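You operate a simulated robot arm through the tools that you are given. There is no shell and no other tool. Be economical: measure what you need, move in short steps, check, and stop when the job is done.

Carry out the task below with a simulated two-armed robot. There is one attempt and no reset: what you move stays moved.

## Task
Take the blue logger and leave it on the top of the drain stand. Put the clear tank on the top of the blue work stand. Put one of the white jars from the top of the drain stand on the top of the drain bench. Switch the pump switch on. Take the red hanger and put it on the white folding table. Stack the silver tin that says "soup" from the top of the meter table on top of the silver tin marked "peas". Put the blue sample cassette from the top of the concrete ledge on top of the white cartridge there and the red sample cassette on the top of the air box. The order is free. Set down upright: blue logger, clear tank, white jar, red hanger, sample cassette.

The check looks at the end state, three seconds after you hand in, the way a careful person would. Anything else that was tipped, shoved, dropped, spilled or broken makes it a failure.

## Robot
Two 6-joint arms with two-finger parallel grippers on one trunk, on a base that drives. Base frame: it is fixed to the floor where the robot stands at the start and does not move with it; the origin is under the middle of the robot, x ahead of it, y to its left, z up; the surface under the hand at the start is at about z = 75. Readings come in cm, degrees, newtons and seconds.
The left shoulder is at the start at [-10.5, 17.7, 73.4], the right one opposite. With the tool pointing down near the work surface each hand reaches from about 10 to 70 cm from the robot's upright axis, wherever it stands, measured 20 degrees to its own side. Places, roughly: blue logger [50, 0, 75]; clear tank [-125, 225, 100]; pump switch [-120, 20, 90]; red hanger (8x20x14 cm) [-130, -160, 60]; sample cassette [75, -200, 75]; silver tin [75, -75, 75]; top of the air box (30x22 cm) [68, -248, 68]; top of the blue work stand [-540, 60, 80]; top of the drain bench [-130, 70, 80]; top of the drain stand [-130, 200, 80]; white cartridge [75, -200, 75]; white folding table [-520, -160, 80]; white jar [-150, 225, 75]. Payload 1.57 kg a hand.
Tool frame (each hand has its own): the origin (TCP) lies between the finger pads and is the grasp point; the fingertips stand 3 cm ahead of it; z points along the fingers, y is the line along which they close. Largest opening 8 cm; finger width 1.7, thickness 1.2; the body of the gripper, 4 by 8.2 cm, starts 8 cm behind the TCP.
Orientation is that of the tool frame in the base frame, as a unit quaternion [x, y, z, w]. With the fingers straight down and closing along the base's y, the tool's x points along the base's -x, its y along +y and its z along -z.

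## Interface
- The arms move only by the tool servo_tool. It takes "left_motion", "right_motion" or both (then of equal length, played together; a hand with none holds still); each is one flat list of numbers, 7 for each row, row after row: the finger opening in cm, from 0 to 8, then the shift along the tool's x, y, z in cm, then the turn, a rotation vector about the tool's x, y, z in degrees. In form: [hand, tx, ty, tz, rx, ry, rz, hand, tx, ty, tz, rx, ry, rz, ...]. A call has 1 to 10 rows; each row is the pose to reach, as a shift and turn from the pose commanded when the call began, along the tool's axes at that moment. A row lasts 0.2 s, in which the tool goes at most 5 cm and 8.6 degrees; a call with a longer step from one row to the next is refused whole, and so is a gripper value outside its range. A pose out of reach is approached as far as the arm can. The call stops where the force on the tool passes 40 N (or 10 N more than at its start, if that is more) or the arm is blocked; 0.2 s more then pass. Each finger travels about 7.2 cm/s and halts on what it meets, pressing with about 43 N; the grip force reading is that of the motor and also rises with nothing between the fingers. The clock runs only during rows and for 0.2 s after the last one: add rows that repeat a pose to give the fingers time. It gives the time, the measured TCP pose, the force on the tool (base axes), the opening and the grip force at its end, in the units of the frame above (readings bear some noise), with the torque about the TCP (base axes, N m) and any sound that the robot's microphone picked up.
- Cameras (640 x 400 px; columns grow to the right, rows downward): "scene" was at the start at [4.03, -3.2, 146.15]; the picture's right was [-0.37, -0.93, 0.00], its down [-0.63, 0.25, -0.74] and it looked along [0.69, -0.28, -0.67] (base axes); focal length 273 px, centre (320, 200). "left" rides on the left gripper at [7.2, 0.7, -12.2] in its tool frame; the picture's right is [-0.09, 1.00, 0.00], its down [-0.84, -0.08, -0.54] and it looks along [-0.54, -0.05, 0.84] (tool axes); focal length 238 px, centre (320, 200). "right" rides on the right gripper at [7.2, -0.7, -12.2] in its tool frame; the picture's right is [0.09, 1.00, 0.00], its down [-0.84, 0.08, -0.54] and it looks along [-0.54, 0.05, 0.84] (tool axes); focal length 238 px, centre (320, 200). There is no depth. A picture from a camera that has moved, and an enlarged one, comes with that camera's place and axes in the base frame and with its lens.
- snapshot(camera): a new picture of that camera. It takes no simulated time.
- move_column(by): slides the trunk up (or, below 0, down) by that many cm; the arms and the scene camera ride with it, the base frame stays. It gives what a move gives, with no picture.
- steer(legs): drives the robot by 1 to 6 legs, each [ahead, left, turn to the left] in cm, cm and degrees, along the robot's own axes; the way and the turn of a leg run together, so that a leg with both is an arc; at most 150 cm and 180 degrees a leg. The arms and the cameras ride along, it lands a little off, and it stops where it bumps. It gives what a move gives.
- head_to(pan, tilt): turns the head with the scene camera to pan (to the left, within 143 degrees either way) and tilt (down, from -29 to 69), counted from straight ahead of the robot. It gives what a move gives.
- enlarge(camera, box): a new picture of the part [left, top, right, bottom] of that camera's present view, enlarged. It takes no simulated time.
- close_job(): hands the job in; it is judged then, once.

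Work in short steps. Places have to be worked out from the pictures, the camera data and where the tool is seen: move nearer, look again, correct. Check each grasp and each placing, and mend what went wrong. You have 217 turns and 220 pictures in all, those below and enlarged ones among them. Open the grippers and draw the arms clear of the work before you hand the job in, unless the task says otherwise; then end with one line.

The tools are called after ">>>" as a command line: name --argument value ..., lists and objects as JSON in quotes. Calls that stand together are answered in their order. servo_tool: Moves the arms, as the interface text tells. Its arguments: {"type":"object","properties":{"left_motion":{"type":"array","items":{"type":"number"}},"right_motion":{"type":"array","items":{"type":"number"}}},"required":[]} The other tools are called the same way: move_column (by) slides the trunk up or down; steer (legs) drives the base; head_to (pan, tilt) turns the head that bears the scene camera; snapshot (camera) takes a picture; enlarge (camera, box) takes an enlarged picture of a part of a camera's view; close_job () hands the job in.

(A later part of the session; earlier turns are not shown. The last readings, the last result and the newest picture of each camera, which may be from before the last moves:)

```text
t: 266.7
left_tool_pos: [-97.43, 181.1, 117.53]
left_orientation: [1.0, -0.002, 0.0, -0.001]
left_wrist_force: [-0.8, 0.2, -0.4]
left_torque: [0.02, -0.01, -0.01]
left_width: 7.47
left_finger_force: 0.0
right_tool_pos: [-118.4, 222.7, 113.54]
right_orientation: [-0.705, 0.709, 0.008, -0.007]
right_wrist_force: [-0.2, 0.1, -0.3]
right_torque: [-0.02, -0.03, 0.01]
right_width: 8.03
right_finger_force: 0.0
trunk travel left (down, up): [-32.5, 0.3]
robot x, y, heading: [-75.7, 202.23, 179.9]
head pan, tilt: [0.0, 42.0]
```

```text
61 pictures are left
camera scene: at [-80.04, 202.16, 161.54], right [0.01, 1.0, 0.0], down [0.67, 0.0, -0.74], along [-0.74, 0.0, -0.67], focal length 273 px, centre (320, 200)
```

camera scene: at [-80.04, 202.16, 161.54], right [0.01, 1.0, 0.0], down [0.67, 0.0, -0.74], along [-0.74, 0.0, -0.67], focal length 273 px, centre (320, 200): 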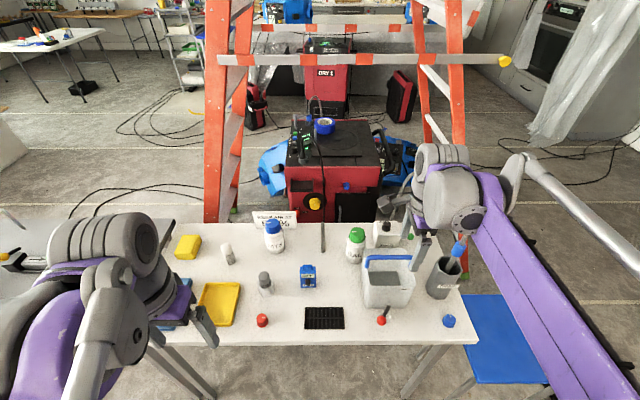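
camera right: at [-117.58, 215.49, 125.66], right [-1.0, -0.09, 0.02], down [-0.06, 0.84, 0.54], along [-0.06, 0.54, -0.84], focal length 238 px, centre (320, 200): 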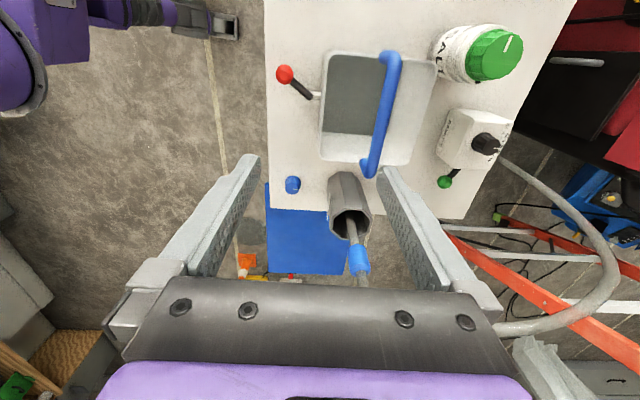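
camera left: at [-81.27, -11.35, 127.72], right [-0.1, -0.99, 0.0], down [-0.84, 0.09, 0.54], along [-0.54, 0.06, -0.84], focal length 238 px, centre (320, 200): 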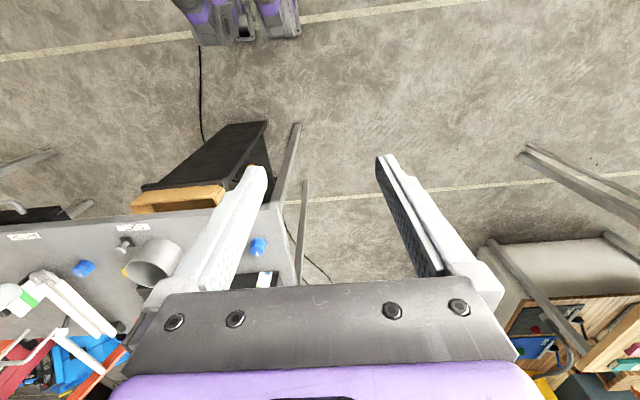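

Bar along y at x≈-124.7, mid y≈221.3. Move over it and lower to z≈105.

>>> servo_tool --right_motion '[8, 0.7, 3.5, 0, 0, 0, 0, 8, 1.4, 6.3, 2, 0, 0, 0, 8, 1.4, 6.3, 6, 0, 0, 0, 8, 1.4, 6.3, 8.5, 0, 0, 0]'

>>> snapshot --camera "right"

```text
t: 267.7
left_tool_pos: [-97.43, 180.97, 117.51]
left_orientation: [1.0, -0.002, 0.0, 0.001]
left_wrist_force: [0.6, 0.7, 0.8]
left_torque: [0.03, -0.05, 0.0]
left_width: 7.53
left_finger_force: 0.0
right_tool_pos: [-124.71, 221.29, 105.1]
right_orientation: [-0.706, 0.708, 0.008, -0.008]
right_wrist_force: [-0.7, 0.8, 0.1]
right_torque: [-0.02, 0.01, -0.02]
right_width: 7.98
right_finger_force: 0.0
trunk travel left (down, up): [-32.5, 0.3]
robot x, y, heading: [-76.03, 202.61, 179.7]
head pan, tilt: [0.0, 42.0]
```

```text
60 pictures are left
camera right: at [-123.92, 214.11, 117.34], right [-1.0, -0.09, 0.02], down [-0.06, 0.84, 0.54], along [-0.06, 0.54, -0.84], focal length 238 px, centre (320, 200)
```

right: 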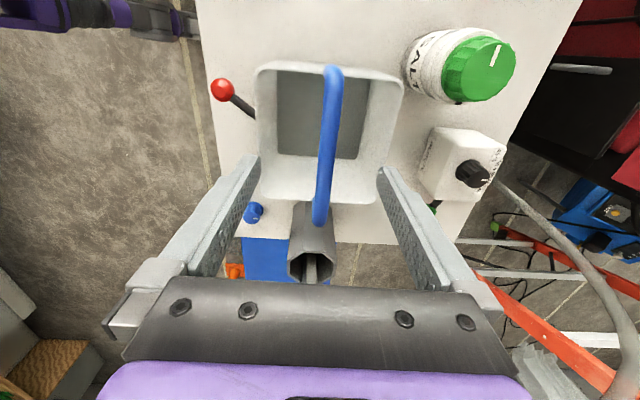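

Lower to z≈99.5 and close gently on the bar.

>>> servo_tool --right_motion '[8, -0.2, 0.5, 3, 0, 0, 0, 8, -0.2, 0.5, 5.5, 0, 0, 0, 5, -0.2, 0.5, 5.5, 0, 0, 0, 2.5, -0.2, 0.5, 5.5, 0, 0, 0, 1, -0.2, 0.5, 5.5, 0, 0, 0, 0.5, -0.2, 0.5, 5.5, 0, 0, 0, 0.5, -0.2, 0.5, 5.5, 0, 0, 0]'

>>> snapshot --camera "right"

```text
t: 269.3
left_tool_pos: [-97.38, 181.11, 117.6]
left_orientation: [1.0, -0.003, 0.0, 0.0]
left_wrist_force: [0.2, -0.7, 0.1]
left_torque: [0.0, 0.01, -0.01]
left_width: 7.51
left_finger_force: 0.0
right_tool_pos: [-125.5, 221.6, 99.6]
right_orientation: [-0.705, 0.709, 0.007, -0.008]
right_wrist_force: [0.1, 0.3, 1.0]
right_torque: [0.01, 0.0, 0.02]
right_width: 1.32
right_finger_force: 30.1
trunk travel left (down, up): [-32.5, 0.3]
robot x, y, heading: [-75.6, 202.27, 179.6]
head pan, tilt: [0.0, 42.0]
```

```text
59 pictures are left
camera right: at [-124.64, 214.41, 111.81], right [-1.0, -0.09, 0.02], down [-0.06, 0.84, 0.54], along [-0.07, 0.54, -0.84], focal length 238 px, centre (320, 200)
```

right: 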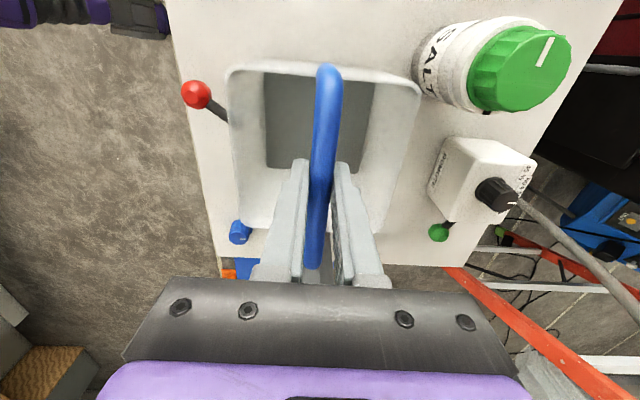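

Bar gripped (1.3 cm). Lift slowly by 3 cm and weigh.

>>> servo_tool --right_motion '[0.5, 0, 0, 0, 0, 0, 0, 0.5, 0, 0, -0.7, 0, 0, 0, 0.5, 0, 0, -1.5, 0, 0, 0, 0.5, 0, 0, -2.3, 0, 0, 0, 0.5, 0, 0, -3, 0, 0, 0]'

>>> snapshot --camera "right"

>>> enlarge --camera "scene" --box '[330, 210, 490, 340]'

```text
t: 270.5
left_tool_pos: [-97.37, 181.09, 117.56]
left_orientation: [1.0, -0.003, 0.0, -0.001]
left_wrist_force: [-0.1, -0.3, -0.3]
left_torque: [-0.01, -0.02, 0.03]
left_width: 7.49
left_finger_force: 0.1
right_tool_pos: [-125.4, 221.57, 102.67]
right_orientation: [-0.705, 0.709, 0.007, -0.008]
right_wrist_force: [0.0, -0.3, -2.5]
right_torque: [-0.03, 0.04, 0.0]
right_width: 1.34
right_finger_force: 29.7
trunk travel left (down, up): [-32.5, 0.3]
robot x, y, heading: [-75.96, 202.4, 179.6]
head pan, tilt: [0.0, 42.0]
```

```text
58 pictures are left
camera right: at [-124.64, 214.24, 114.84], right [-1.0, -0.09, 0.02], down [-0.06, 0.84, 0.54], along [-0.07, 0.54, -0.84], focal length 238 px, centre (320, 200)
```

right: 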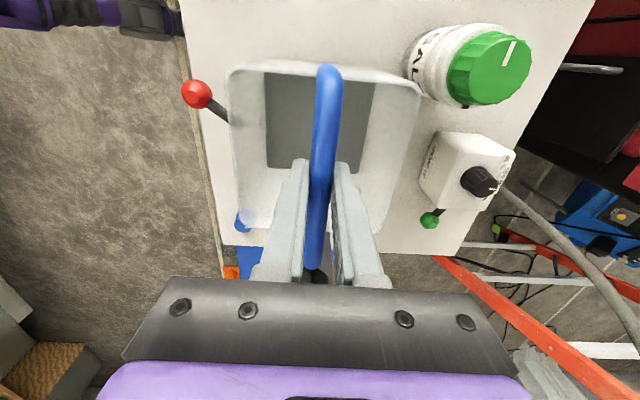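

```text
3.08 times, centred on (410, 275) of scene
camera zoom: at [-79.92, 202.2, 161.54], right [0.01, 1.0, 0.0], down [0.67, 0.0, -0.74], along [-0.74, 0.0, -0.67], focal length 841 px, centre (43, -31)
```

zoom: 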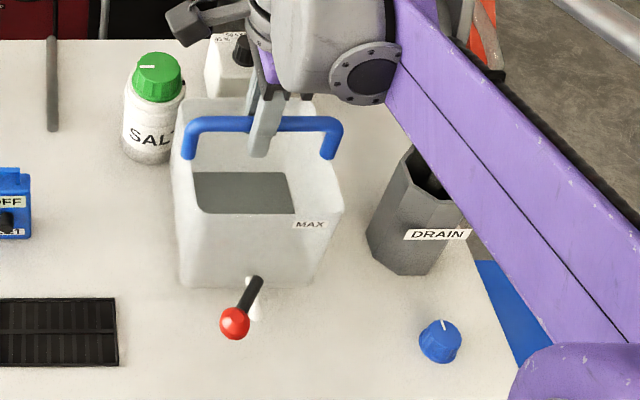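

Light (≈2.5 N) and level, spigot comes along. Lift more, then back away.

>>> servo_tool --right_motion '[0.5, 0, 0, -2, 0, 0, 0, 0.5, 0, 0, -4, 0, 0, 0, 0.5, 0, 0, -6, 0, 0, 0, 0.5, 0, 0, -8, 0, 0, 0, 0.5, 0, -1, -9.5, 0, 0, 0, 0.5, 0, -3, -10.5, 0, 0, 0]'

>>> steer --legs '[[-32, 0, 0]]'

>>> snapshot --camera "scene"

```text
t: 271.9
left_tool_pos: [-97.32, 181.06, 117.38]
left_orientation: [1.0, -0.003, 0.001, 0.0]
left_wrist_force: [-0.3, -0.5, 0.3]
left_torque: [-0.01, -0.01, 0.03]
left_width: 7.5
left_finger_force: 0.1
right_tool_pos: [-122.07, 221.34, 113.07]
right_orientation: [-0.705, 0.709, 0.009, -0.007]
right_wrist_force: [-0.2, 1.3, -3.3]
right_torque: [-0.02, 0.03, -0.01]
right_width: 1.33
right_finger_force: 29.9
trunk travel left (down, up): [-32.5, 0.3]
robot x, y, heading: [-75.84, 201.93, 179.8]
head pan, tilt: [0.0, 42.0]
```

```text
t: 274.1
left_tool_pos: [-65.75, 180.84, 117.54]
left_orientation: [1.0, -0.005, 0.0, 0.0]
left_wrist_force: [0.3, 0.6, -0.5]
left_torque: [0.01, -0.04, -0.01]
left_width: 7.47
left_finger_force: 0.1
right_tool_pos: [-90.35, 221.32, 112.94]
right_orientation: [-0.704, 0.71, 0.008, -0.008]
right_wrist_force: [-0.2, -1.1, -2.9]
right_torque: [0.01, 0.04, -0.01]
right_width: 1.34
right_finger_force: 29.9
trunk travel left (down, up): [-32.5, 0.3]
robot x, y, heading: [-43.83, 202.13, 179.0]
head pan, tilt: [0.0, 42.0]
```

```text
56 pictures are left
camera scene: at [-48.15, 201.97, 161.56], right [0.01, 1.0, 0.0], down [0.67, -0.01, -0.74], along [-0.74, 0.01, -0.67], focal length 273 px, centre (320, 200)
```

scene: 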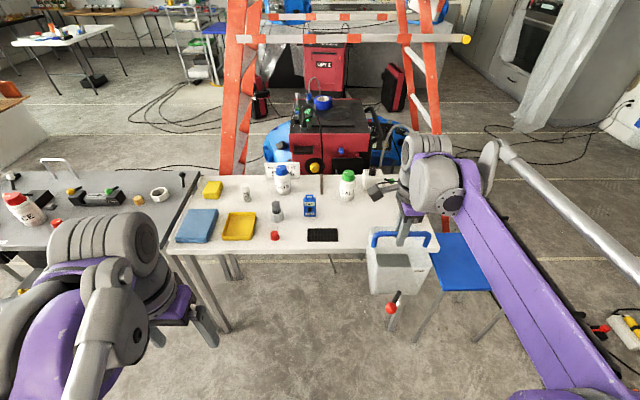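

All fine on the stand. Drive left along the aisle to about y=-130 to see the hanger.

>>> steer --legs '[[0, 0, 1], [0, 120, 0], [0, 120, 0], [0, 90, 0]]'

>>> head_to --pan 10 --tilt 40

>>> snapshot --camera "scene"

```text
t: 303.0
left_tool_pos: [-64.28, -144.8, 117.49]
left_orientation: [1.0, -0.001, 0.0, 0.0]
left_wrist_force: [-0.3, 0.0, 0.1]
left_torque: [-0.04, 0.01, 0.02]
left_width: 7.48
left_finger_force: 0.0
right_tool_pos: [-89.2, -104.47, 112.84]
right_orientation: [-0.707, 0.707, 0.008, -0.008]
right_wrist_force: [-0.3, 0.1, -3.0]
right_torque: [0.0, 0.02, 0.01]
right_width: 1.32
right_finger_force: 30.1
trunk travel left (down, up): [-32.5, 0.3]
robot x, y, heading: [-42.7, -123.56, 180.1]
head pan, tilt: [0.0, 42.0]
```

```text
t: 303.8
left_tool_pos: [-64.25, -144.73, 117.45]
left_orientation: [1.0, -0.001, 0.001, 0.0]
left_wrist_force: [-0.3, 0.6, 0.1]
left_torque: [-0.01, -0.05, -0.01]
left_width: 7.49
left_finger_force: 0.0
right_tool_pos: [-89.16, -104.48, 112.99]
right_orientation: [-0.706, 0.708, 0.007, -0.007]
right_wrist_force: [-0.1, 0.1, -3.1]
right_torque: [-0.02, 0.04, 0.01]
right_width: 1.36
right_finger_force: 30.3
trunk travel left (down, up): [-32.5, 0.3]
robot x, y, heading: [-43.0, -123.35, 179.7]
head pan, tilt: [10.0, 40.0]
```

```text
55 pictures are left
camera scene: at [-46.88, -125.01, 161.84], right [-0.17, 0.99, 0.0], down [0.63, 0.11, -0.77], along [-0.75, -0.13, -0.64], focal length 273 px, centre (320, 200)
```

scene: 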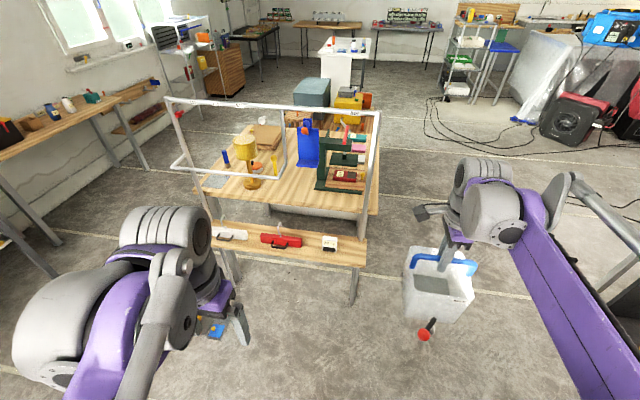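

>>> enlarge --camera "scene" --box '[200, 90, 380, 270]'

>>> enlarge --camera "scene" --box '[215, 215, 345, 265]'

```text
2.22 times, centred on (290, 180) of scene
camera zoom: at [-46.88, -125.01, 161.84], right [-0.17, 0.99, 0.0], down [0.63, 0.11, -0.77], along [-0.75, -0.13, -0.64], focal length 608 px, centre (387, 244)
```

zoom: 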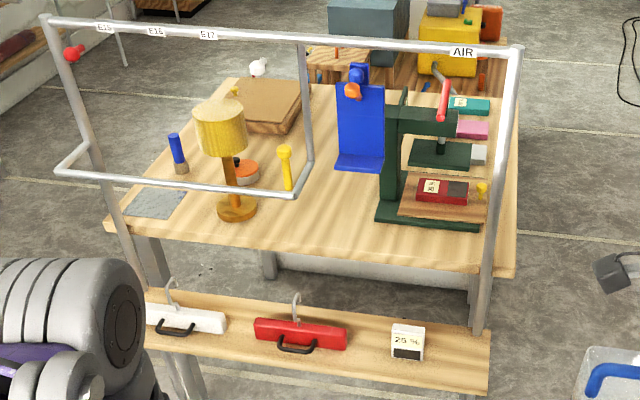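

```text
4.92 times, centred on (280, 240) of scene
camera zoom: at [-46.88, -125.01, 161.84], right [-0.17, 0.99, 0.0], down [0.63, 0.11, -0.77], along [-0.75, -0.13, -0.64], focal length 1346 px, centre (517, 3)
```

zoom: 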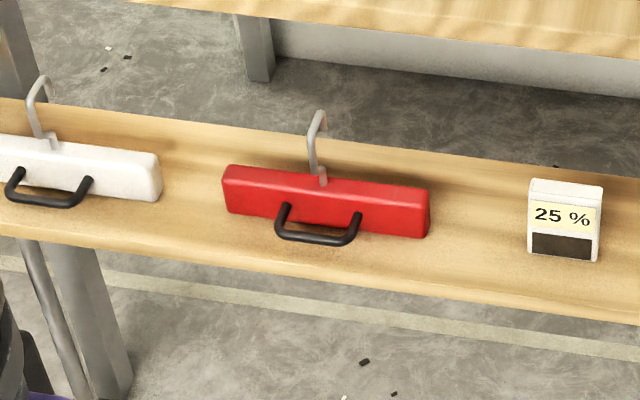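

The red hanger sits on the shelf at ≈(-130,-158), with a hook stem on top; a rail loop overhangs at z≈100, x≈-130 for y<-156, so I must come in tilted from the front. First pull the tank closer to the body, lower the trunk, and approach.

>>> servo_tool --right_motion '[0.5, 0, -3, 0, 0, 0, 0, 0.5, 0, -6, 0, 0, 0, 0, 0.5, 0, -9, 0, 0, 0, 0, 0.5, 0, -12, 0, 0, 0, 0, 0.5, 0, -14, 0, 0, 0, 0]' --left_motion '[7.5, 0, 0, 0, 0, -8, 0, 7.5, 0, 0, 0, 0, -16, 0, 7.5, 0, 0, 0, 0, -24, 0, 7.5, 0, 0, 0, 0, -32, 0, 7.5, 0, 0, 0, 0, -38, 0]'

>>> move_column --by -16

>>> steer --legs '[[30, 12, 0]]'

>>> snapshot --camera "left"

>>> snapshot --camera "scene"

```text
t: 305.0
left_tool_pos: [-67.79, -146.4, 118.83]
left_orientation: [0.946, 0.0, -0.326, 0.0]
left_wrist_force: [0.1, -0.8, 0.2]
left_torque: [-0.02, 0.02, 0.01]
left_width: 7.5
left_finger_force: 0.1
left hand out of reach, approached as far as the arm can: row 4, 5
right_tool_pos: [-75.09, -104.46, 112.72]
right_orientation: [0.707, -0.707, -0.008, 0.008]
right_wrist_force: [0.4, 1.3, -3.6]
right_torque: [-0.02, 0.02, -0.01]
right_width: 1.35
right_finger_force: 29.7
trunk travel left (down, up): [-32.5, 0.3]
robot x, y, heading: [-42.37, -123.48, 180.0]
head pan, tilt: [10.0, 40.0]
```

```text
t: 306.8
left_tool_pos: [-67.86, -146.51, 102.8]
left_orientation: [0.945, 0.0, -0.326, 0.001]
left_wrist_force: [0.2, 0.6, -0.1]
left_torque: [-0.02, -0.01, 0.0]
left_width: 7.51
left_finger_force: 0.1
right_tool_pos: [-75.27, -104.5, 96.81]
right_orientation: [-0.707, 0.707, 0.007, -0.008]
right_wrist_force: [-0.3, -0.3, -2.8]
right_torque: [-0.01, 0.03, 0.02]
right_width: 1.33
right_finger_force: 29.7
trunk travel left (down, up): [-16.5, 16.3]
robot x, y, heading: [-43.03, -123.43, 179.9]
head pan, tilt: [10.0, 40.0]
```

```text
t: 309.0
left_tool_pos: [-98.61, -158.0, 102.8]
left_orientation: [0.946, -0.004, -0.325, -0.001]
left_wrist_force: [0.1, -0.2, 0.6]
left_torque: [0.02, -0.03, -0.02]
left_width: 7.53
left_finger_force: 0.1
right_tool_pos: [-105.83, -115.97, 96.74]
right_orientation: [-0.705, 0.709, 0.007, -0.008]
right_wrist_force: [-0.1, 0.3, -2.6]
right_torque: [-0.03, 0.01, 0.02]
right_width: 1.32
right_finger_force: 30.3
trunk travel left (down, up): [-16.5, 16.3]
robot x, y, heading: [-73.49, -134.99, 179.4]
head pan, tilt: [10.0, 40.0]
```

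```text
52 pictures are left
camera left: at [-85.48, -158.58, 107.96], right [-0.08, -1.0, 0.06], down [-0.33, 0.08, 0.94], along [-0.94, 0.06, -0.33], focal length 238 px, centre (320, 200)
```

left: 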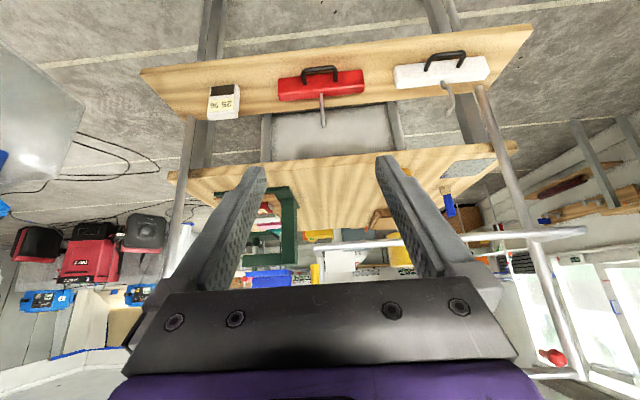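

```text
51 pictures are left
camera scene: at [-78.38, -136.67, 145.52], right [-0.16, 0.99, 0.0], down [0.63, 0.11, -0.77], along [-0.76, -0.13, -0.64], focal length 273 px, centre (320, 200)
```

scene: 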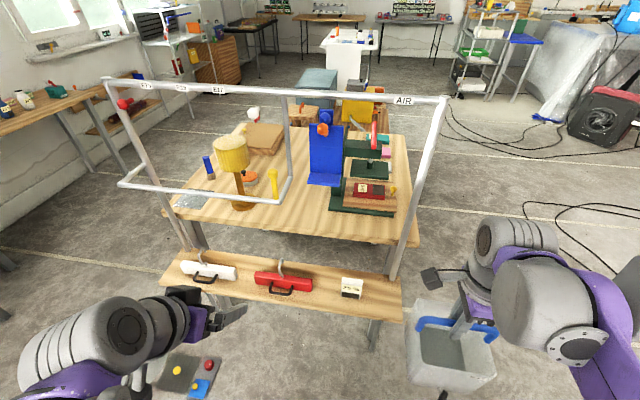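

Clear view: stem at ≈(-130.5,-158), z 67–75, shelf z≈61; rail at z≈101. I lower the tilted left hand in front of the shelf to z≈72.

>>> servo_tool --left_motion '[7.5, 2, 0, 4, 0, 0, 0, 7.5, 4, 0, 8, 0, 0, 0, 7.5, 6, 0, 12, 0, 0, 0, 7.5, 8, 0, 16, 0, 0, 0, 7.5, 10, 0, 20, 0, 0, 0, 7.5, 12, 0, 24, 0, 0, 0, 7.5, 14, 0, 28, 0, 0, 0]'

>>> snapshot --camera "left"

```text
t: 310.6
left_tool_pos: [-104.83, -157.74, 71.9]
left_orientation: [0.946, -0.005, -0.324, -0.002]
left_wrist_force: [0.5, -0.3, -0.8]
left_torque: [0.01, -0.02, 0.02]
left_width: 7.48
left_finger_force: 0.1
right_tool_pos: [-105.79, -116.1, 96.75]
right_orientation: [-0.705, 0.71, 0.007, -0.006]
right_wrist_force: [-0.7, 0.0, -3.0]
right_torque: [-0.01, 0.02, -0.02]
right_width: 1.34
right_finger_force: 30.2
trunk travel left (down, up): [-16.5, 16.3]
robot x, y, heading: [-73.51, -134.98, 179.4]
head pan, tilt: [10.0, 40.0]
```

```text
50 pictures are left
camera left: at [-91.76, -158.46, 77.25], right [-0.08, -1.0, 0.06], down [-0.33, 0.08, 0.94], along [-0.94, 0.06, -0.33], focal length 238 px, centre (320, 200)
```

left: 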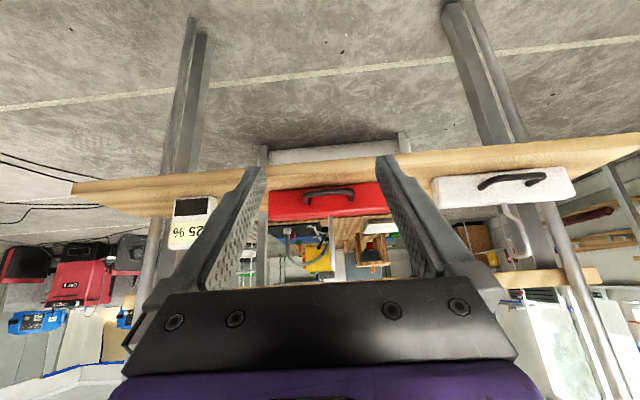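

Stem in line. Advance 16 cm toward it at constant height.

>>> servo_tool --left_motion '[7.5, -3.2, -0.1, 2.5, 0, 0, 0, 7.5, -6.4, -0.2, 5, 0, 0, 0, 7.5, -9.6, -0.3, 7.5, 0, 0, 0, 7.5, -12.8, -0.3, 10, 0, 0, 0]'

>>> snapshot --camera "left"

>>> enlarge --camera "scene" --box '[170, 230, 350, 350]'

```text
t: 311.6
left_tool_pos: [-121.24, -157.31, 71.96]
left_orientation: [0.945, -0.004, -0.326, -0.001]
left_wrist_force: [-0.5, 0.8, 0.2]
left_torque: [0.04, -0.02, -0.01]
left_width: 7.49
left_finger_force: 0.1
right_tool_pos: [-105.68, -115.97, 96.63]
right_orientation: [-0.705, 0.709, 0.008, -0.007]
right_wrist_force: [0.4, 0.3, -3.1]
right_torque: [-0.01, 0.0, 0.01]
right_width: 1.32
right_finger_force: 30.2
trunk travel left (down, up): [-16.5, 16.3]
robot x, y, heading: [-73.28, -135.06, 179.7]
head pan, tilt: [10.0, 40.0]
```

```text
49 pictures are left
camera left: at [-108.06, -157.93, 77.16], right [-0.08, -1.0, 0.06], down [-0.33, 0.08, 0.94], along [-0.94, 0.06, -0.33], focal length 238 px, centre (320, 200)
```

left: 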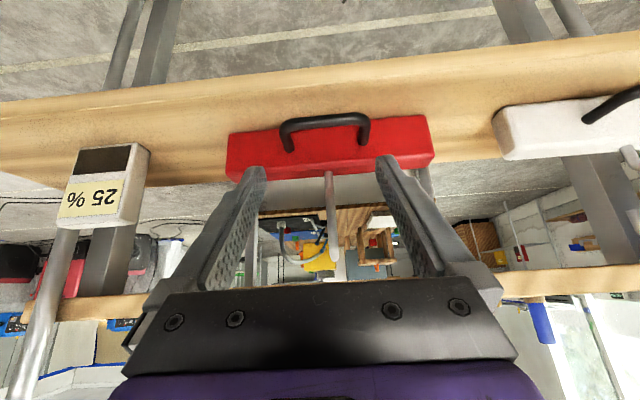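

```text
3.33 times, centred on (260, 290) of scene
camera zoom: at [-78.4, -136.65, 145.52], right [-0.16, 0.99, 0.0], down [0.63, 0.11, -0.77], along [-0.76, -0.13, -0.64], focal length 911 px, centre (520, -100)
```

zoom: 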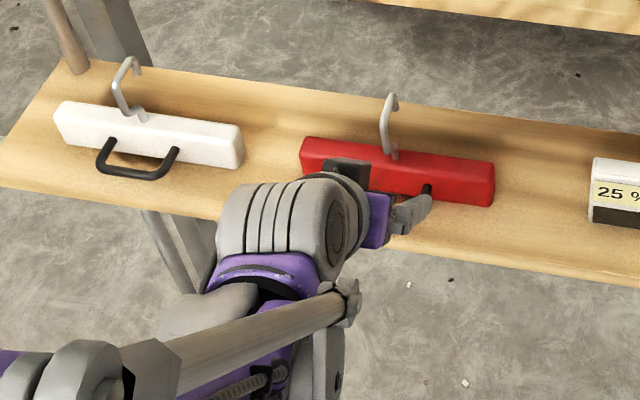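

Stem base at ≈(-130,-157.7). Advance the remaining 8.8 cm and check.

>>> servo_tool --left_motion '[7.5, -3.2, 0.35, 2.5, 0, 0, 0, 7.5, -6.0, 0.35, 4.7, 0, 0, 0, 7.5, -6.9, 0.35, 5.4, 0, 0, 0]'

>>> snapshot --camera "left"

```text
t: 312.4
left_tool_pos: [-129.83, -157.6, 71.98]
left_orientation: [0.946, -0.004, -0.325, -0.002]
left_wrist_force: [-0.3, -0.3, 0.5]
left_torque: [-0.03, -0.03, -0.01]
left_width: 7.51
left_finger_force: 0.1
right_tool_pos: [-105.63, -115.95, 96.73]
right_orientation: [-0.705, 0.709, 0.007, -0.007]
right_wrist_force: [0.1, 0.5, -3.5]
right_torque: [-0.02, 0.0, 0.01]
right_width: 1.35
right_finger_force: 30.1
trunk travel left (down, up): [-16.5, 16.3]
robot x, y, heading: [-73.48, -134.9, 179.5]
head pan, tilt: [10.0, 40.0]
```

```text
47 pictures are left
camera left: at [-116.75, -158.27, 77.2], right [-0.08, -1.0, 0.06], down [-0.33, 0.08, 0.94], along [-0.94, 0.06, -0.33], focal length 238 px, centre (320, 200)
```

left: 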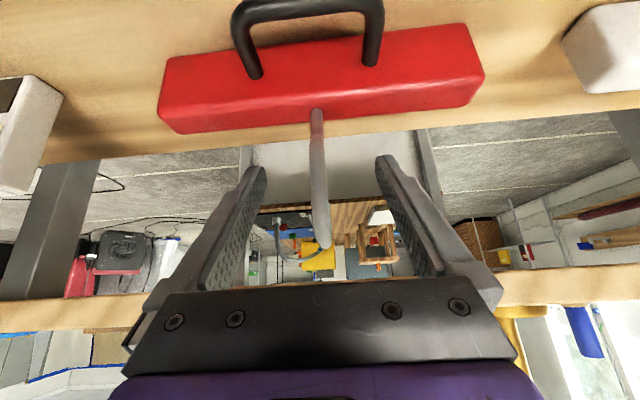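

The stem is centred between the pads. Close and lift slightly.

>>> servo_tool --left_motion '[5, 0, 0, 0, 0, 0, 0, 2.5, 0, 0, 0, 0, 0, 0, 0.5, 0, 0, 0, 0, 0, 0, 0, 0, 0, 0, 0, 0, 0, 0, 0, 0, 0, 0, 0, 0, 0, 0.6, 0, -0.8, 0, 0, 0, 0, 1.2, 0, -1.6, 0, 0, 0]'

>>> snapshot --camera "left"

```text
t: 314.0
left_tool_pos: [-127.78, -157.61, 72.45]
left_orientation: [0.945, -0.004, -0.326, -0.001]
left_wrist_force: [-0.4, 0.6, -1.4]
left_torque: [0.02, -0.01, 0.02]
left_width: 0.75
left_finger_force: 26.5
right_tool_pos: [-105.62, -115.93, 96.68]
right_orientation: [-0.705, 0.709, 0.007, -0.007]
right_wrist_force: [0.4, -0.3, -2.9]
right_torque: [-0.03, 0.01, 0.04]
right_width: 1.33
right_finger_force: 30.3
trunk travel left (down, up): [-16.5, 16.3]
robot x, y, heading: [-73.39, -135.28, 179.4]
head pan, tilt: [10.0, 40.0]
```

```text
46 pictures are left
camera left: at [-114.66, -158.31, 77.72], right [-0.08, -1.0, 0.06], down [-0.33, 0.08, 0.94], along [-0.94, 0.06, -0.33], focal length 238 px, centre (320, 200)
```

left: 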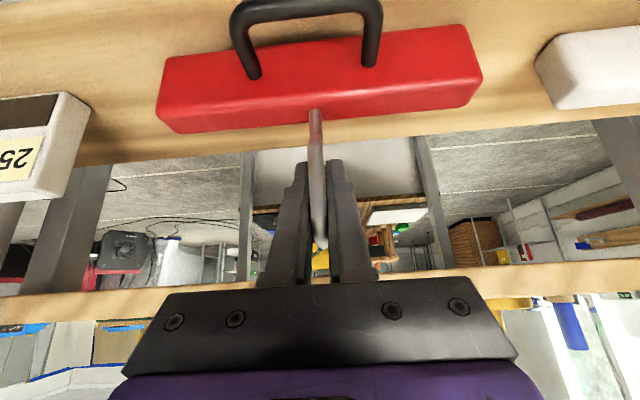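

My lift had the wrong x sign so it came 2 cm toward me, still gripped and fine. Now lift straight up properly.

>>> servo_tool --left_motion '[0, -0.62, 0, -0.79, 0, 0, 0, 0, -1.23, 0, -1.58, 0, 0, 0, 0, -1.85, 0, -2.37, 0, 0, 0, 0, -2.46, 0, -3.16, 0, 0, 0]'

>>> snapshot --camera "left"

>>> enlarge --camera "scene" --box '[170, 210, 350, 330]'

```text
t: 315.0
left_tool_pos: [-127.88, -157.78, 76.48]
left_orientation: [0.945, -0.004, -0.326, -0.002]
left_wrist_force: [0.3, -0.5, -0.4]
left_torque: [0.0, 0.02, 0.01]
left_width: 0.76
left_finger_force: 26.7
right_tool_pos: [-105.61, -115.97, 96.65]
right_orientation: [-0.705, 0.709, 0.007, -0.008]
right_wrist_force: [-0.3, 0.0, -2.4]
right_torque: [-0.03, 0.01, -0.01]
right_width: 1.31
right_finger_force: 30.3
trunk travel left (down, up): [-16.5, 16.3]
robot x, y, heading: [-73.27, -135.46, 179.6]
head pan, tilt: [10.0, 40.0]
```

```text
45 pictures are left
camera left: at [-114.71, -158.4, 81.75], right [-0.08, -1.0, 0.06], down [-0.33, 0.08, 0.94], along [-0.94, 0.06, -0.33], focal length 238 px, centre (320, 200)
```

left: 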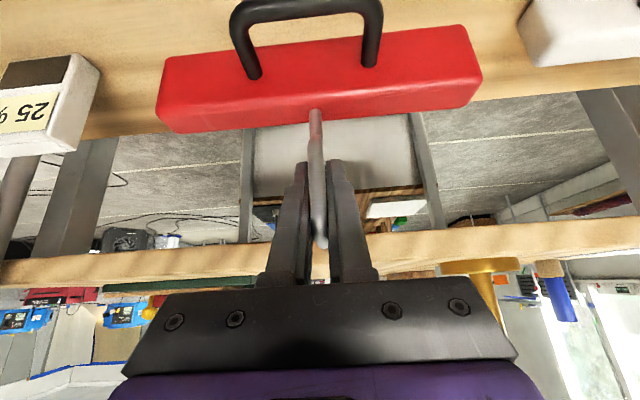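

```text
3.33 times, centred on (260, 270) of scene
camera zoom: at [-78.31, -136.64, 145.53], right [-0.16, 0.99, 0.0], down [0.63, 0.11, -0.77], along [-0.76, -0.13, -0.64], focal length 911 px, centre (520, -33)
```

zoom: 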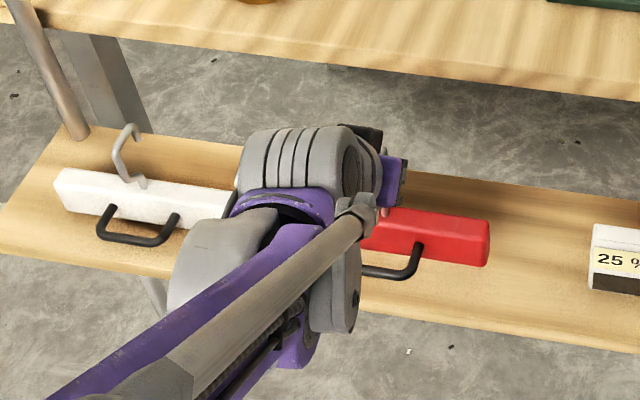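

Hanger held level. Back off, raise the trunk and the hand, then move to the gap at y≈-58.

>>> steer --legs '[[-32, 0, 0.5]]'

>>> move_column --by 16

>>> servo_tool --left_motion '[0, -1.6, 0, -3.9, 0, 0, 0, 0, -2.5, 0, -8, 0, 0, 0, 0, -2.5, 0, -12, 0, 0, 0]'

>>> steer --legs '[[0, -78, 0]]'

>>> head_to --pan 0 --tilt 25

>>> snapshot --camera "scene"

```text
t: 317.1
left_tool_pos: [-95.33, -158.42, 76.48]
left_orientation: [0.945, 0.0, -0.326, 0.0]
left_wrist_force: [0.3, -0.6, -0.2]
left_torque: [0.02, 0.01, 0.03]
left_width: 0.76
left_finger_force: 26.7
right_tool_pos: [-73.7, -116.41, 96.63]
right_orientation: [0.709, -0.706, -0.007, 0.008]
right_wrist_force: [0.5, -0.6, -2.1]
right_torque: [-0.01, 0.03, 0.02]
right_width: 1.32
right_finger_force: 29.9
trunk travel left (down, up): [-16.5, 16.3]
robot x, y, heading: [-41.09, -135.4, -179.9]
head pan, tilt: [10.0, 40.0]
```

```text
t: 318.9
left_tool_pos: [-95.25, -158.44, 92.54]
left_orientation: [0.945, 0.001, -0.326, 0.0]
left_wrist_force: [0.6, 1.2, -0.5]
left_torque: [0.03, 0.0, 0.02]
left_width: 0.71
left_finger_force: 26.8
right_tool_pos: [-73.55, -116.33, 112.65]
right_orientation: [0.708, -0.706, -0.008, 0.007]
right_wrist_force: [1.0, 0.0, -3.6]
right_torque: [0.01, 0.03, -0.02]
right_width: 1.3
right_finger_force: 30.5
trunk travel left (down, up): [-32.5, 0.3]
robot x, y, heading: [-41.36, -135.11, -179.9]
head pan, tilt: [10.0, 40.0]
```

```text
t: 319.7
left_tool_pos: [-89.6, -158.23, 103.62]
left_orientation: [0.946, 0.001, -0.326, 0.0]
left_wrist_force: [-1.0, -0.1, -0.2]
left_torque: [-0.03, 0.05, 0.0]
left_width: 0.76
left_finger_force: 26.4
right_tool_pos: [-73.46, -116.4, 112.79]
right_orientation: [0.708, -0.706, -0.007, 0.007]
right_wrist_force: [0.4, 0.0, -3.4]
right_torque: [-0.04, 0.02, -0.01]
right_width: 1.34
right_finger_force: 30.0
trunk travel left (down, up): [-32.5, 0.3]
robot x, y, heading: [-41.25, -134.85, -179.8]
head pan, tilt: [10.0, 40.0]
```

```text
t: 326.9
left_tool_pos: [-89.99, -81.72, 103.54]
left_orientation: [0.945, 0.005, -0.326, 0.001]
left_wrist_force: [0.2, 0.1, -0.4]
left_torque: [0.0, 0.04, -0.02]
left_width: 0.75
left_finger_force: 26.6
right_tool_pos: [-74.18, -39.99, 112.72]
right_orientation: [0.711, -0.703, -0.007, 0.008]
right_wrist_force: [-0.9, 0.2, -2.4]
right_torque: [-0.01, -0.01, 0.02]
right_width: 1.34
right_finger_force: 29.5
trunk travel left (down, up): [-32.5, 0.3]
robot x, y, heading: [-41.7, -58.91, -179.4]
head pan, tilt: [10.0, 40.0]
```

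```text
t: 327.7
left_tool_pos: [-89.94, -81.89, 103.83]
left_orientation: [0.946, 0.004, -0.325, 0.001]
left_wrist_force: [-0.3, -0.5, -1.0]
left_torque: [0.01, 0.0, -0.05]
left_width: 0.75
left_finger_force: 26.5
right_tool_pos: [-74.18, -39.79, 112.74]
right_orientation: [0.71, -0.704, -0.007, 0.008]
right_wrist_force: [-0.4, -0.7, -2.6]
right_torque: [0.0, -0.04, 0.0]
right_width: 1.31
right_finger_force: 30.0
trunk travel left (down, up): [-32.5, 0.3]
robot x, y, heading: [-41.11, -58.53, -179.5]
head pan, tilt: [0.0, 25.0]
```

```text
43 pictures are left
camera scene: at [-46.46, -58.57, 164.16], right [-0.01, 1.0, 0.0], down [0.42, 0.0, -0.91], along [-0.91, -0.01, -0.42], focal length 273 px, centre (320, 200)
```

scene: 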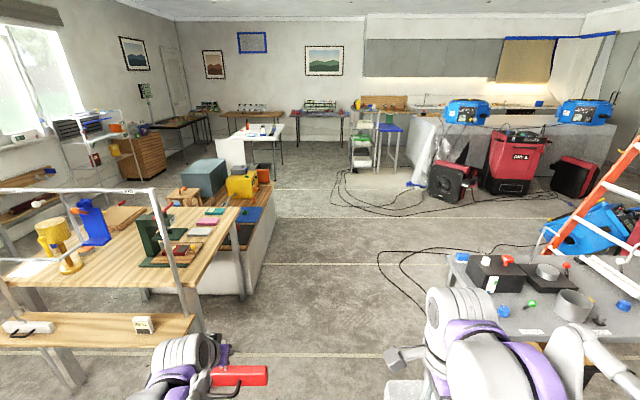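

The aisle is clear; the white folding table and the blue-topped stand are visible ahead. Drive forward to x≈-320.

>>> steer --legs '[[140, -5, -0.5], [140, 0, 0]]'

>>> snapshot --camera "scene"

```text
t: 341.1
left_tool_pos: [-367.42, -79.31, 103.65]
left_orientation: [0.946, 0.004, -0.325, 0.001]
left_wrist_force: [-0.5, 0.4, -1.3]
left_torque: [-0.01, 0.01, -0.01]
left_width: 0.76
left_finger_force: 26.8
right_tool_pos: [-351.6, -37.18, 112.71]
right_orientation: [0.711, -0.703, -0.008, 0.008]
right_wrist_force: [0.0, 0.0, -2.9]
right_torque: [0.01, 0.02, 0.02]
right_width: 1.36
right_finger_force: 30.9
trunk travel left (down, up): [-32.5, 0.3]
robot x, y, heading: [-319.18, -55.77, -179.4]
head pan, tilt: [0.0, 25.0]
```

```text
42 pictures are left
camera scene: at [-323.87, -55.87, 164.16], right [-0.01, 1.0, 0.0], down [0.42, 0.0, -0.91], along [-0.91, -0.01, -0.42], focal length 273 px, centre (320, 200)
```

scene: 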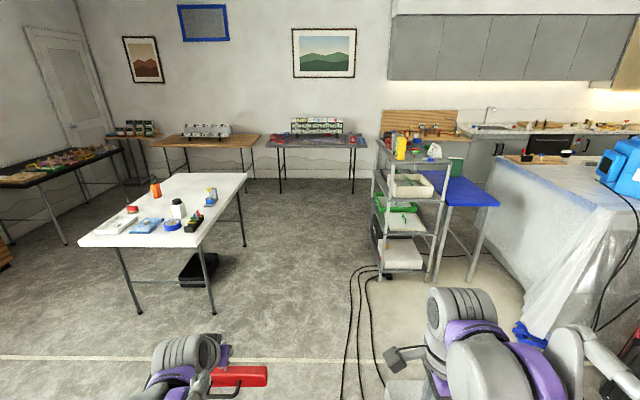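

The rear half of the white table (x≈-542, y≈-160) is free. I drive on to x≈-560 between table and shelf and turn left to face the table from its side.

>>> steer --legs '[[140, 3, -0.5], [100, 3, 0], [0, 0, 90]]'

>>> head_to --pan 0 --tilt 40

>>> snapshot --camera "scene"

```text
t: 356.6
left_tool_pos: [-534.76, -112.9, 103.7]
left_orientation: [0.67, 0.667, -0.231, 0.23]
left_wrist_force: [-0.3, -0.2, -1.4]
left_torque: [-0.02, -0.02, -0.01]
left_width: 0.74
left_finger_force: 26.8
right_tool_pos: [-576.42, -96.52, 112.67]
right_orientation: [1.0, -0.002, -0.001, 0.01]
right_wrist_force: [-0.4, -0.1, -2.5]
right_torque: [0.01, 0.01, -0.01]
right_width: 1.34
right_finger_force: 30.0
trunk travel left (down, up): [-32.5, 0.3]
robot x, y, heading: [-557.19, -63.84, -90.4]
head pan, tilt: [0.0, 25.0]
```

```text
t: 357.4
left_tool_pos: [-534.5, -112.93, 103.58]
left_orientation: [0.67, 0.667, -0.231, 0.23]
left_wrist_force: [0.3, -0.2, -1.1]
left_torque: [-0.04, 0.0, -0.01]
left_width: 0.74
left_finger_force: 26.9
right_tool_pos: [-576.46, -96.61, 112.7]
right_orientation: [1.0, -0.003, 0.0, 0.011]
right_wrist_force: [0.5, 0.7, -3.6]
right_torque: [-0.01, 0.0, 0.04]
right_width: 1.31
right_finger_force: 30.3
trunk travel left (down, up): [-32.5, 0.3]
robot x, y, heading: [-557.38, -64.23, -90.5]
head pan, tilt: [0.0, 40.0]
```

```text
41 pictures are left
camera scene: at [-557.41, -68.44, 161.84], right [-1.0, 0.01, 0.0], down [0.0, 0.64, -0.77], along [0.0, -0.77, -0.64], focal length 273 px, centre (320, 200)
```

scene: 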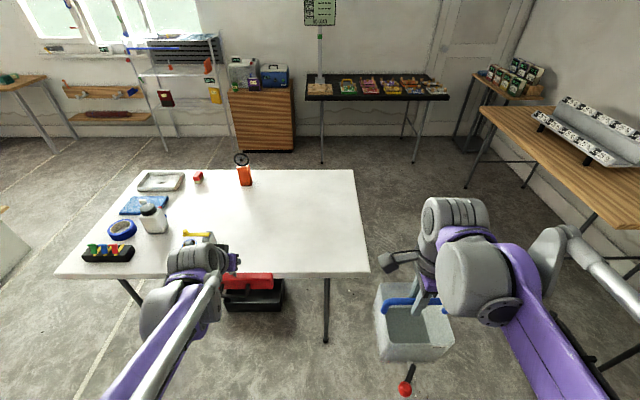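

Rear area of the table around (-546,-147) is free. Drive closer: 28 ahead and 11 right.

>>> steer --legs '[[30, -11, 0.5]]'

>>> head_to --pan 10 --tilt 55

>>> snapshot --camera "scene"

```text
t: 359.5
left_tool_pos: [-545.41, -142.34, 103.6]
left_orientation: [0.668, 0.669, -0.23, 0.23]
left_wrist_force: [-1.2, 0.1, -0.6]
left_torque: [-0.01, 0.02, 0.01]
left_width: 0.75
left_finger_force: 27.2
right_tool_pos: [-587.24, -126.33, 112.7]
right_orientation: [1.0, -0.001, 0.001, 0.011]
right_wrist_force: [-0.6, -0.2, -3.5]
right_torque: [-0.02, -0.01, -0.01]
right_width: 1.33
right_finger_force: 30.9
trunk travel left (down, up): [-32.5, 0.3]
robot x, y, heading: [-568.45, -93.73, -90.1]
head pan, tilt: [0.0, 40.0]
```

```text
t: 360.2
left_tool_pos: [-545.32, -142.42, 103.69]
left_orientation: [0.669, 0.669, -0.23, 0.23]
left_wrist_force: [0.3, -0.1, -0.4]
left_torque: [-0.01, -0.04, -0.03]
left_width: 0.74
left_finger_force: 26.6
right_tool_pos: [-587.2, -126.3, 112.64]
right_orientation: [1.0, -0.001, 0.001, 0.01]
right_wrist_force: [-0.2, -0.4, -3.1]
right_torque: [-0.01, -0.05, 0.03]
right_width: 1.31
right_finger_force: 30.4
trunk travel left (down, up): [-32.5, 0.3]
robot x, y, heading: [-568.55, -93.99, -90.3]
head pan, tilt: [10.0, 55.0]
```

```text
40 pictures are left
camera scene: at [-567.1, -96.74, 159.78], right [-0.98, -0.17, 0.0], down [-0.14, 0.81, -0.57], along [0.1, -0.57, -0.82], focal length 273 px, centre (320, 200)
```

scene: 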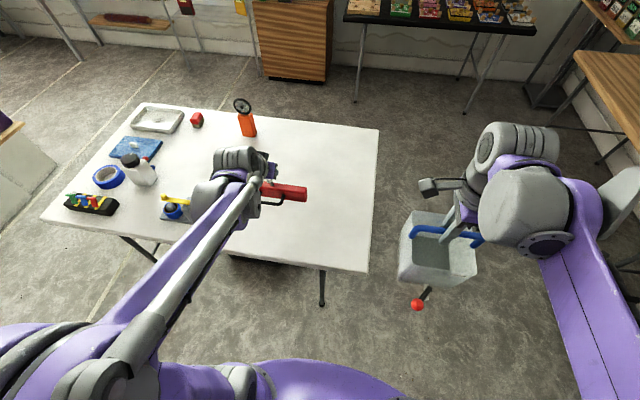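

Free spot beneath. Lower the hanger 10 cm while moving 4 cm inward.

>>> servo_tool --left_motion '[0, 0, 0, 2.6, 0, 0, 0, 0, 1, 0, 5.2, 0, 0, 0, 0, 2, 0, 7.8, 0, 0, 0, 0, 3, 0, 10.35, 0, 0, 0]'

>>> enlarge --camera "scene" --box '[200, 130, 360, 260]'

>>> snapshot --camera "left"

```text
t: 361.2
left_tool_pos: [-545.5, -146.54, 93.57]
left_orientation: [0.668, 0.669, -0.231, 0.23]
left_wrist_force: [0.5, 0.2, -0.8]
left_torque: [0.05, -0.02, 0.03]
left_width: 0.73
left_finger_force: 26.6
right_tool_pos: [-587.3, -126.29, 112.68]
right_orientation: [1.0, -0.001, 0.001, 0.01]
right_wrist_force: [-0.3, -0.1, -2.4]
right_torque: [0.01, -0.05, -0.02]
right_width: 1.34
right_finger_force: 29.8
trunk travel left (down, up): [-32.5, 0.3]
robot x, y, heading: [-568.31, -93.76, -90.0]
head pan, tilt: [10.0, 55.0]
```

```text
3.08 times, centred on (280, 195) of scene
camera zoom: at [-567.07, -96.82, 159.77], right [-0.98, -0.17, 0.0], down [-0.14, 0.81, -0.57], along [0.1, -0.56, -0.82], focal length 841 px, centre (443, 215)
```

zoom: 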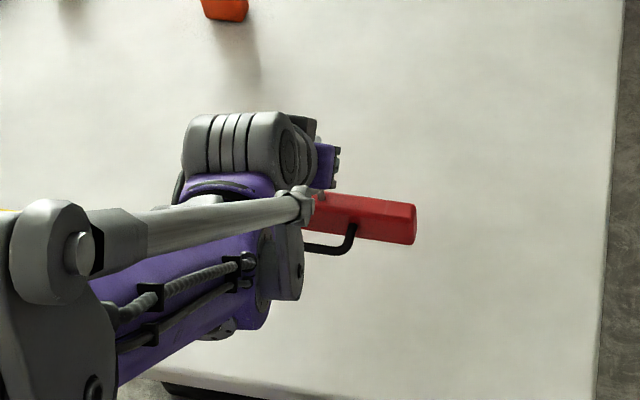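

```text
38 pictures are left
camera left: at [-544.87, -133.24, 98.75], right [1.0, -0.07, 0.06], down [-0.08, -0.33, 0.94], along [-0.05, -0.94, -0.33], focal length 238 px, centre (320, 200)
```

left: 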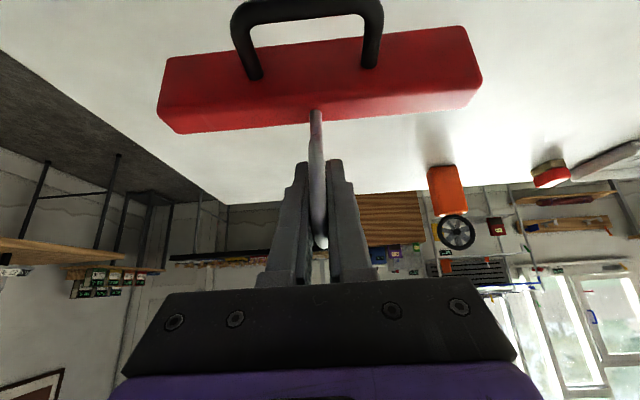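

Lower slowly to contact.

>>> servo_tool --left_motion '[0, 0.31, 0, 0.4, 0, 0, 0, 0, 0.62, 0, 0.79, 0, 0, 0, 0, 0.92, 0, 1.18, 0, 0, 0]'

```text
t: 362.1
left_tool_pos: [-545.47, -146.66, 92.11]
left_orientation: [0.669, 0.668, -0.23, 0.23]
left_wrist_force: [-0.7, -0.8, -0.8]
left_torque: [0.02, 0.03, -0.03]
left_width: 0.75
left_finger_force: 26.9
right_tool_pos: [-587.17, -126.3, 112.63]
right_orientation: [1.0, 0.0, 0.0, 0.011]
right_wrist_force: [-0.3, 0.4, -2.8]
right_torque: [0.0, 0.0, 0.03]
right_width: 1.33
right_finger_force: 29.8
trunk travel left (down, up): [-32.5, 0.3]
robot x, y, heading: [-568.51, -93.97, -90.0]
head pan, tilt: [10.0, 55.0]
```

>>> servo_tool --left_motion '[0, 0.31, 0, 0.4, 0, 0, 0, 0, 0.62, 0, 0.79, 0, 0, 0, 0, 0.92, 0, 1.18, 0, 0, 0, 0, 1.23, 0, 1.58, 0, 0, 0]'

>>> snapshot --camera "left"

```text
t: 363.1
left_tool_pos: [-545.45, -146.42, 90.04]
left_orientation: [0.668, 0.669, -0.231, 0.231]
left_wrist_force: [-0.2, -0.2, -0.7]
left_torque: [-0.01, 0.02, 0.01]
left_width: 0.76
left_finger_force: 26.5
right_tool_pos: [-587.28, -126.41, 112.71]
right_orientation: [1.0, 0.001, 0.0, 0.01]
right_wrist_force: [0.0, 0.2, -3.2]
right_torque: [0.0, 0.01, 0.02]
right_width: 1.3
right_finger_force: 29.5
trunk travel left (down, up): [-32.5, 0.3]
robot x, y, heading: [-568.32, -93.5, -89.9]
head pan, tilt: [10.0, 55.0]
```

```text
37 pictures are left
camera left: at [-544.77, -133.18, 95.25], right [1.0, -0.07, 0.06], down [-0.08, -0.33, 0.94], along [-0.05, -0.94, -0.33], focal length 238 px, centre (320, 200)
```

left: 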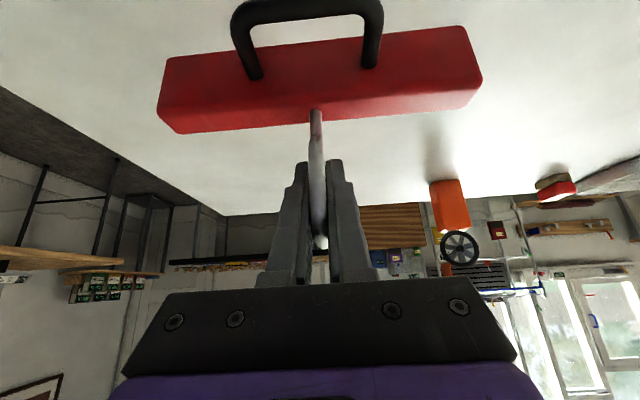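

Not yet touching; continue in small steps.

>>> servo_tool --left_motion '[0, 0.2, 0, 0.26, 0, 0, 0, 0, 0.4, 0, 0.52, 0, 0, 0, 0, 0.6, 0, 0.78, 0, 0, 0, 0, 0.8, 0, 1.04, 0, 0, 0, 0, 1.0, 0, 1.3, 0, 0, 0]'

```text
t: 364.2
left_tool_pos: [-545.27, -146.53, 88.35]
left_orientation: [0.669, 0.668, -0.23, 0.23]
left_wrist_force: [0.9, 0.8, -0.3]
left_torque: [-0.02, -0.03, -0.01]
left_width: 0.76
left_finger_force: 26.5
right_tool_pos: [-587.19, -126.52, 112.7]
right_orientation: [1.0, 0.0, -0.001, 0.011]
right_wrist_force: [-0.3, 0.4, -2.4]
right_torque: [0.0, -0.03, -0.03]
right_width: 1.31
right_finger_force: 29.8
trunk travel left (down, up): [-32.5, 0.3]
robot x, y, heading: [-568.36, -93.73, -90.1]
head pan, tilt: [10.0, 55.0]
```

>>> servo_tool --left_motion '[0, 0.2, 0, 0.26, 0, 0, 0, 0, 0.4, 0, 0.52, 0, 0, 0, 0, 0.6, 0, 0.78, 0, 0, 0, 0, 0.8, 0, 1.04, 0, 0, 0, 0, 1.0, 0, 1.3, 0, 0, 0]'

>>> enlarge --camera "scene" --box '[240, 160, 340, 240]'

```text
t: 365.4
left_tool_pos: [-545.34, -146.44, 86.71]
left_orientation: [0.668, 0.669, -0.23, 0.23]
left_wrist_force: [-1.0, 0.2, -1.0]
left_torque: [-0.01, 0.0, 0.02]
left_width: 0.76
left_finger_force: 27.3
right_tool_pos: [-587.2, -126.22, 112.76]
right_orientation: [1.0, 0.0, -0.001, 0.011]
right_wrist_force: [0.5, 0.0, -2.3]
right_torque: [0.01, -0.03, 0.02]
right_width: 1.34
right_finger_force: 29.8
trunk travel left (down, up): [-32.5, 0.3]
robot x, y, heading: [-568.12, -93.82, -89.9]
head pan, tilt: [10.0, 55.0]
```

```text
5.00 times, centred on (290, 200) of scene
camera zoom: at [-567.09, -96.72, 159.77], right [-0.98, -0.17, 0.0], down [-0.14, 0.81, -0.57], along [0.1, -0.56, -0.82], focal length 1367 px, centre (470, 200)
```

zoom: 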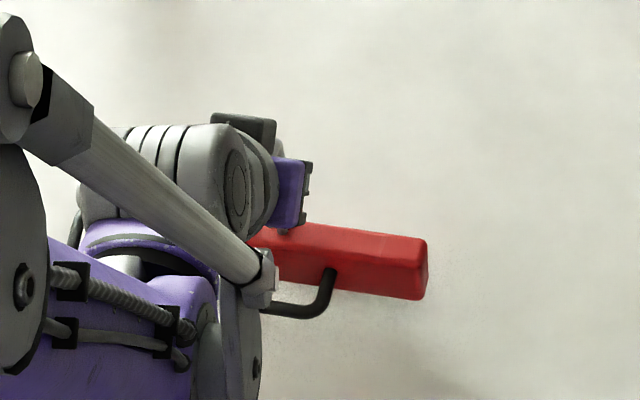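

A contact shadow begins to show; keep going slowly.

>>> servo_tool --left_motion '[0, 0.2, 0, 0.26, 0, 0, 0, 0, 0.4, 0, 0.52, 0, 0, 0, 0, 0.6, 0, 0.78, 0, 0, 0, 0, 0.8, 0, 1.04, 0, 0, 0, 0, 1.0, 0, 1.3, 0, 0, 0]'

```text
t: 366.6
left_tool_pos: [-545.39, -146.46, 85.29]
left_orientation: [0.669, 0.669, -0.23, 0.23]
left_wrist_force: [1.3, -0.7, -2.4]
left_torque: [-0.05, -0.02, -0.02]
left_width: 0.73
left_finger_force: 26.9
right_tool_pos: [-587.17, -126.35, 112.81]
right_orientation: [1.0, 0.001, 0.0, 0.01]
right_wrist_force: [-0.2, 0.0, -3.1]
right_torque: [0.04, -0.01, -0.04]
right_width: 1.32
right_finger_force: 30.2
trunk travel left (down, up): [-32.5, 0.3]
robot x, y, heading: [-568.21, -93.53, -90.2]
head pan, tilt: [10.0, 55.0]
```

>>> servo_tool --left_motion '[0, 0.2, 0, 0.26, 0, 0, 0, 0, 0.4, 0, 0.52, 0, 0, 0, 0, 0.6, 0, 0.78, 0, 0, 0, 0, 0.6, 0, 0.78, 0, 0, 0]'

>>> enlarge --camera "scene" --box '[240, 160, 340, 240]'

```text
t: 367.6
left_tool_pos: [-545.42, -146.33, 84.29]
left_orientation: [0.669, 0.668, -0.231, 0.23]
left_wrist_force: [1.9, 0.9, 25.0]
left_torque: [0.43, 0.04, 0.02]
left_width: 0.77
left_finger_force: 26.6
right_tool_pos: [-587.22, -126.13, 112.71]
right_orientation: [1.0, 0.0, 0.001, 0.011]
right_wrist_force: [0.5, -0.3, -3.2]
right_torque: [0.03, -0.01, 0.01]
right_width: 1.34
right_finger_force: 29.8
trunk travel left (down, up): [-32.5, 0.3]
robot x, y, heading: [-568.09, -93.89, -89.9]
head pan, tilt: [10.0, 55.0]
```

```text
5.00 times, centred on (290, 200) of scene
camera zoom: at [-567.18, -96.48, 159.78], right [-0.98, -0.17, 0.0], down [-0.14, 0.81, -0.57], along [0.1, -0.57, -0.82], focal length 1367 px, centre (470, 200)
```

zoom: 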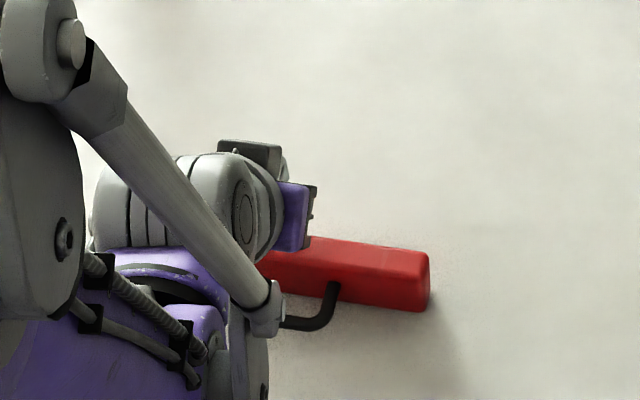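

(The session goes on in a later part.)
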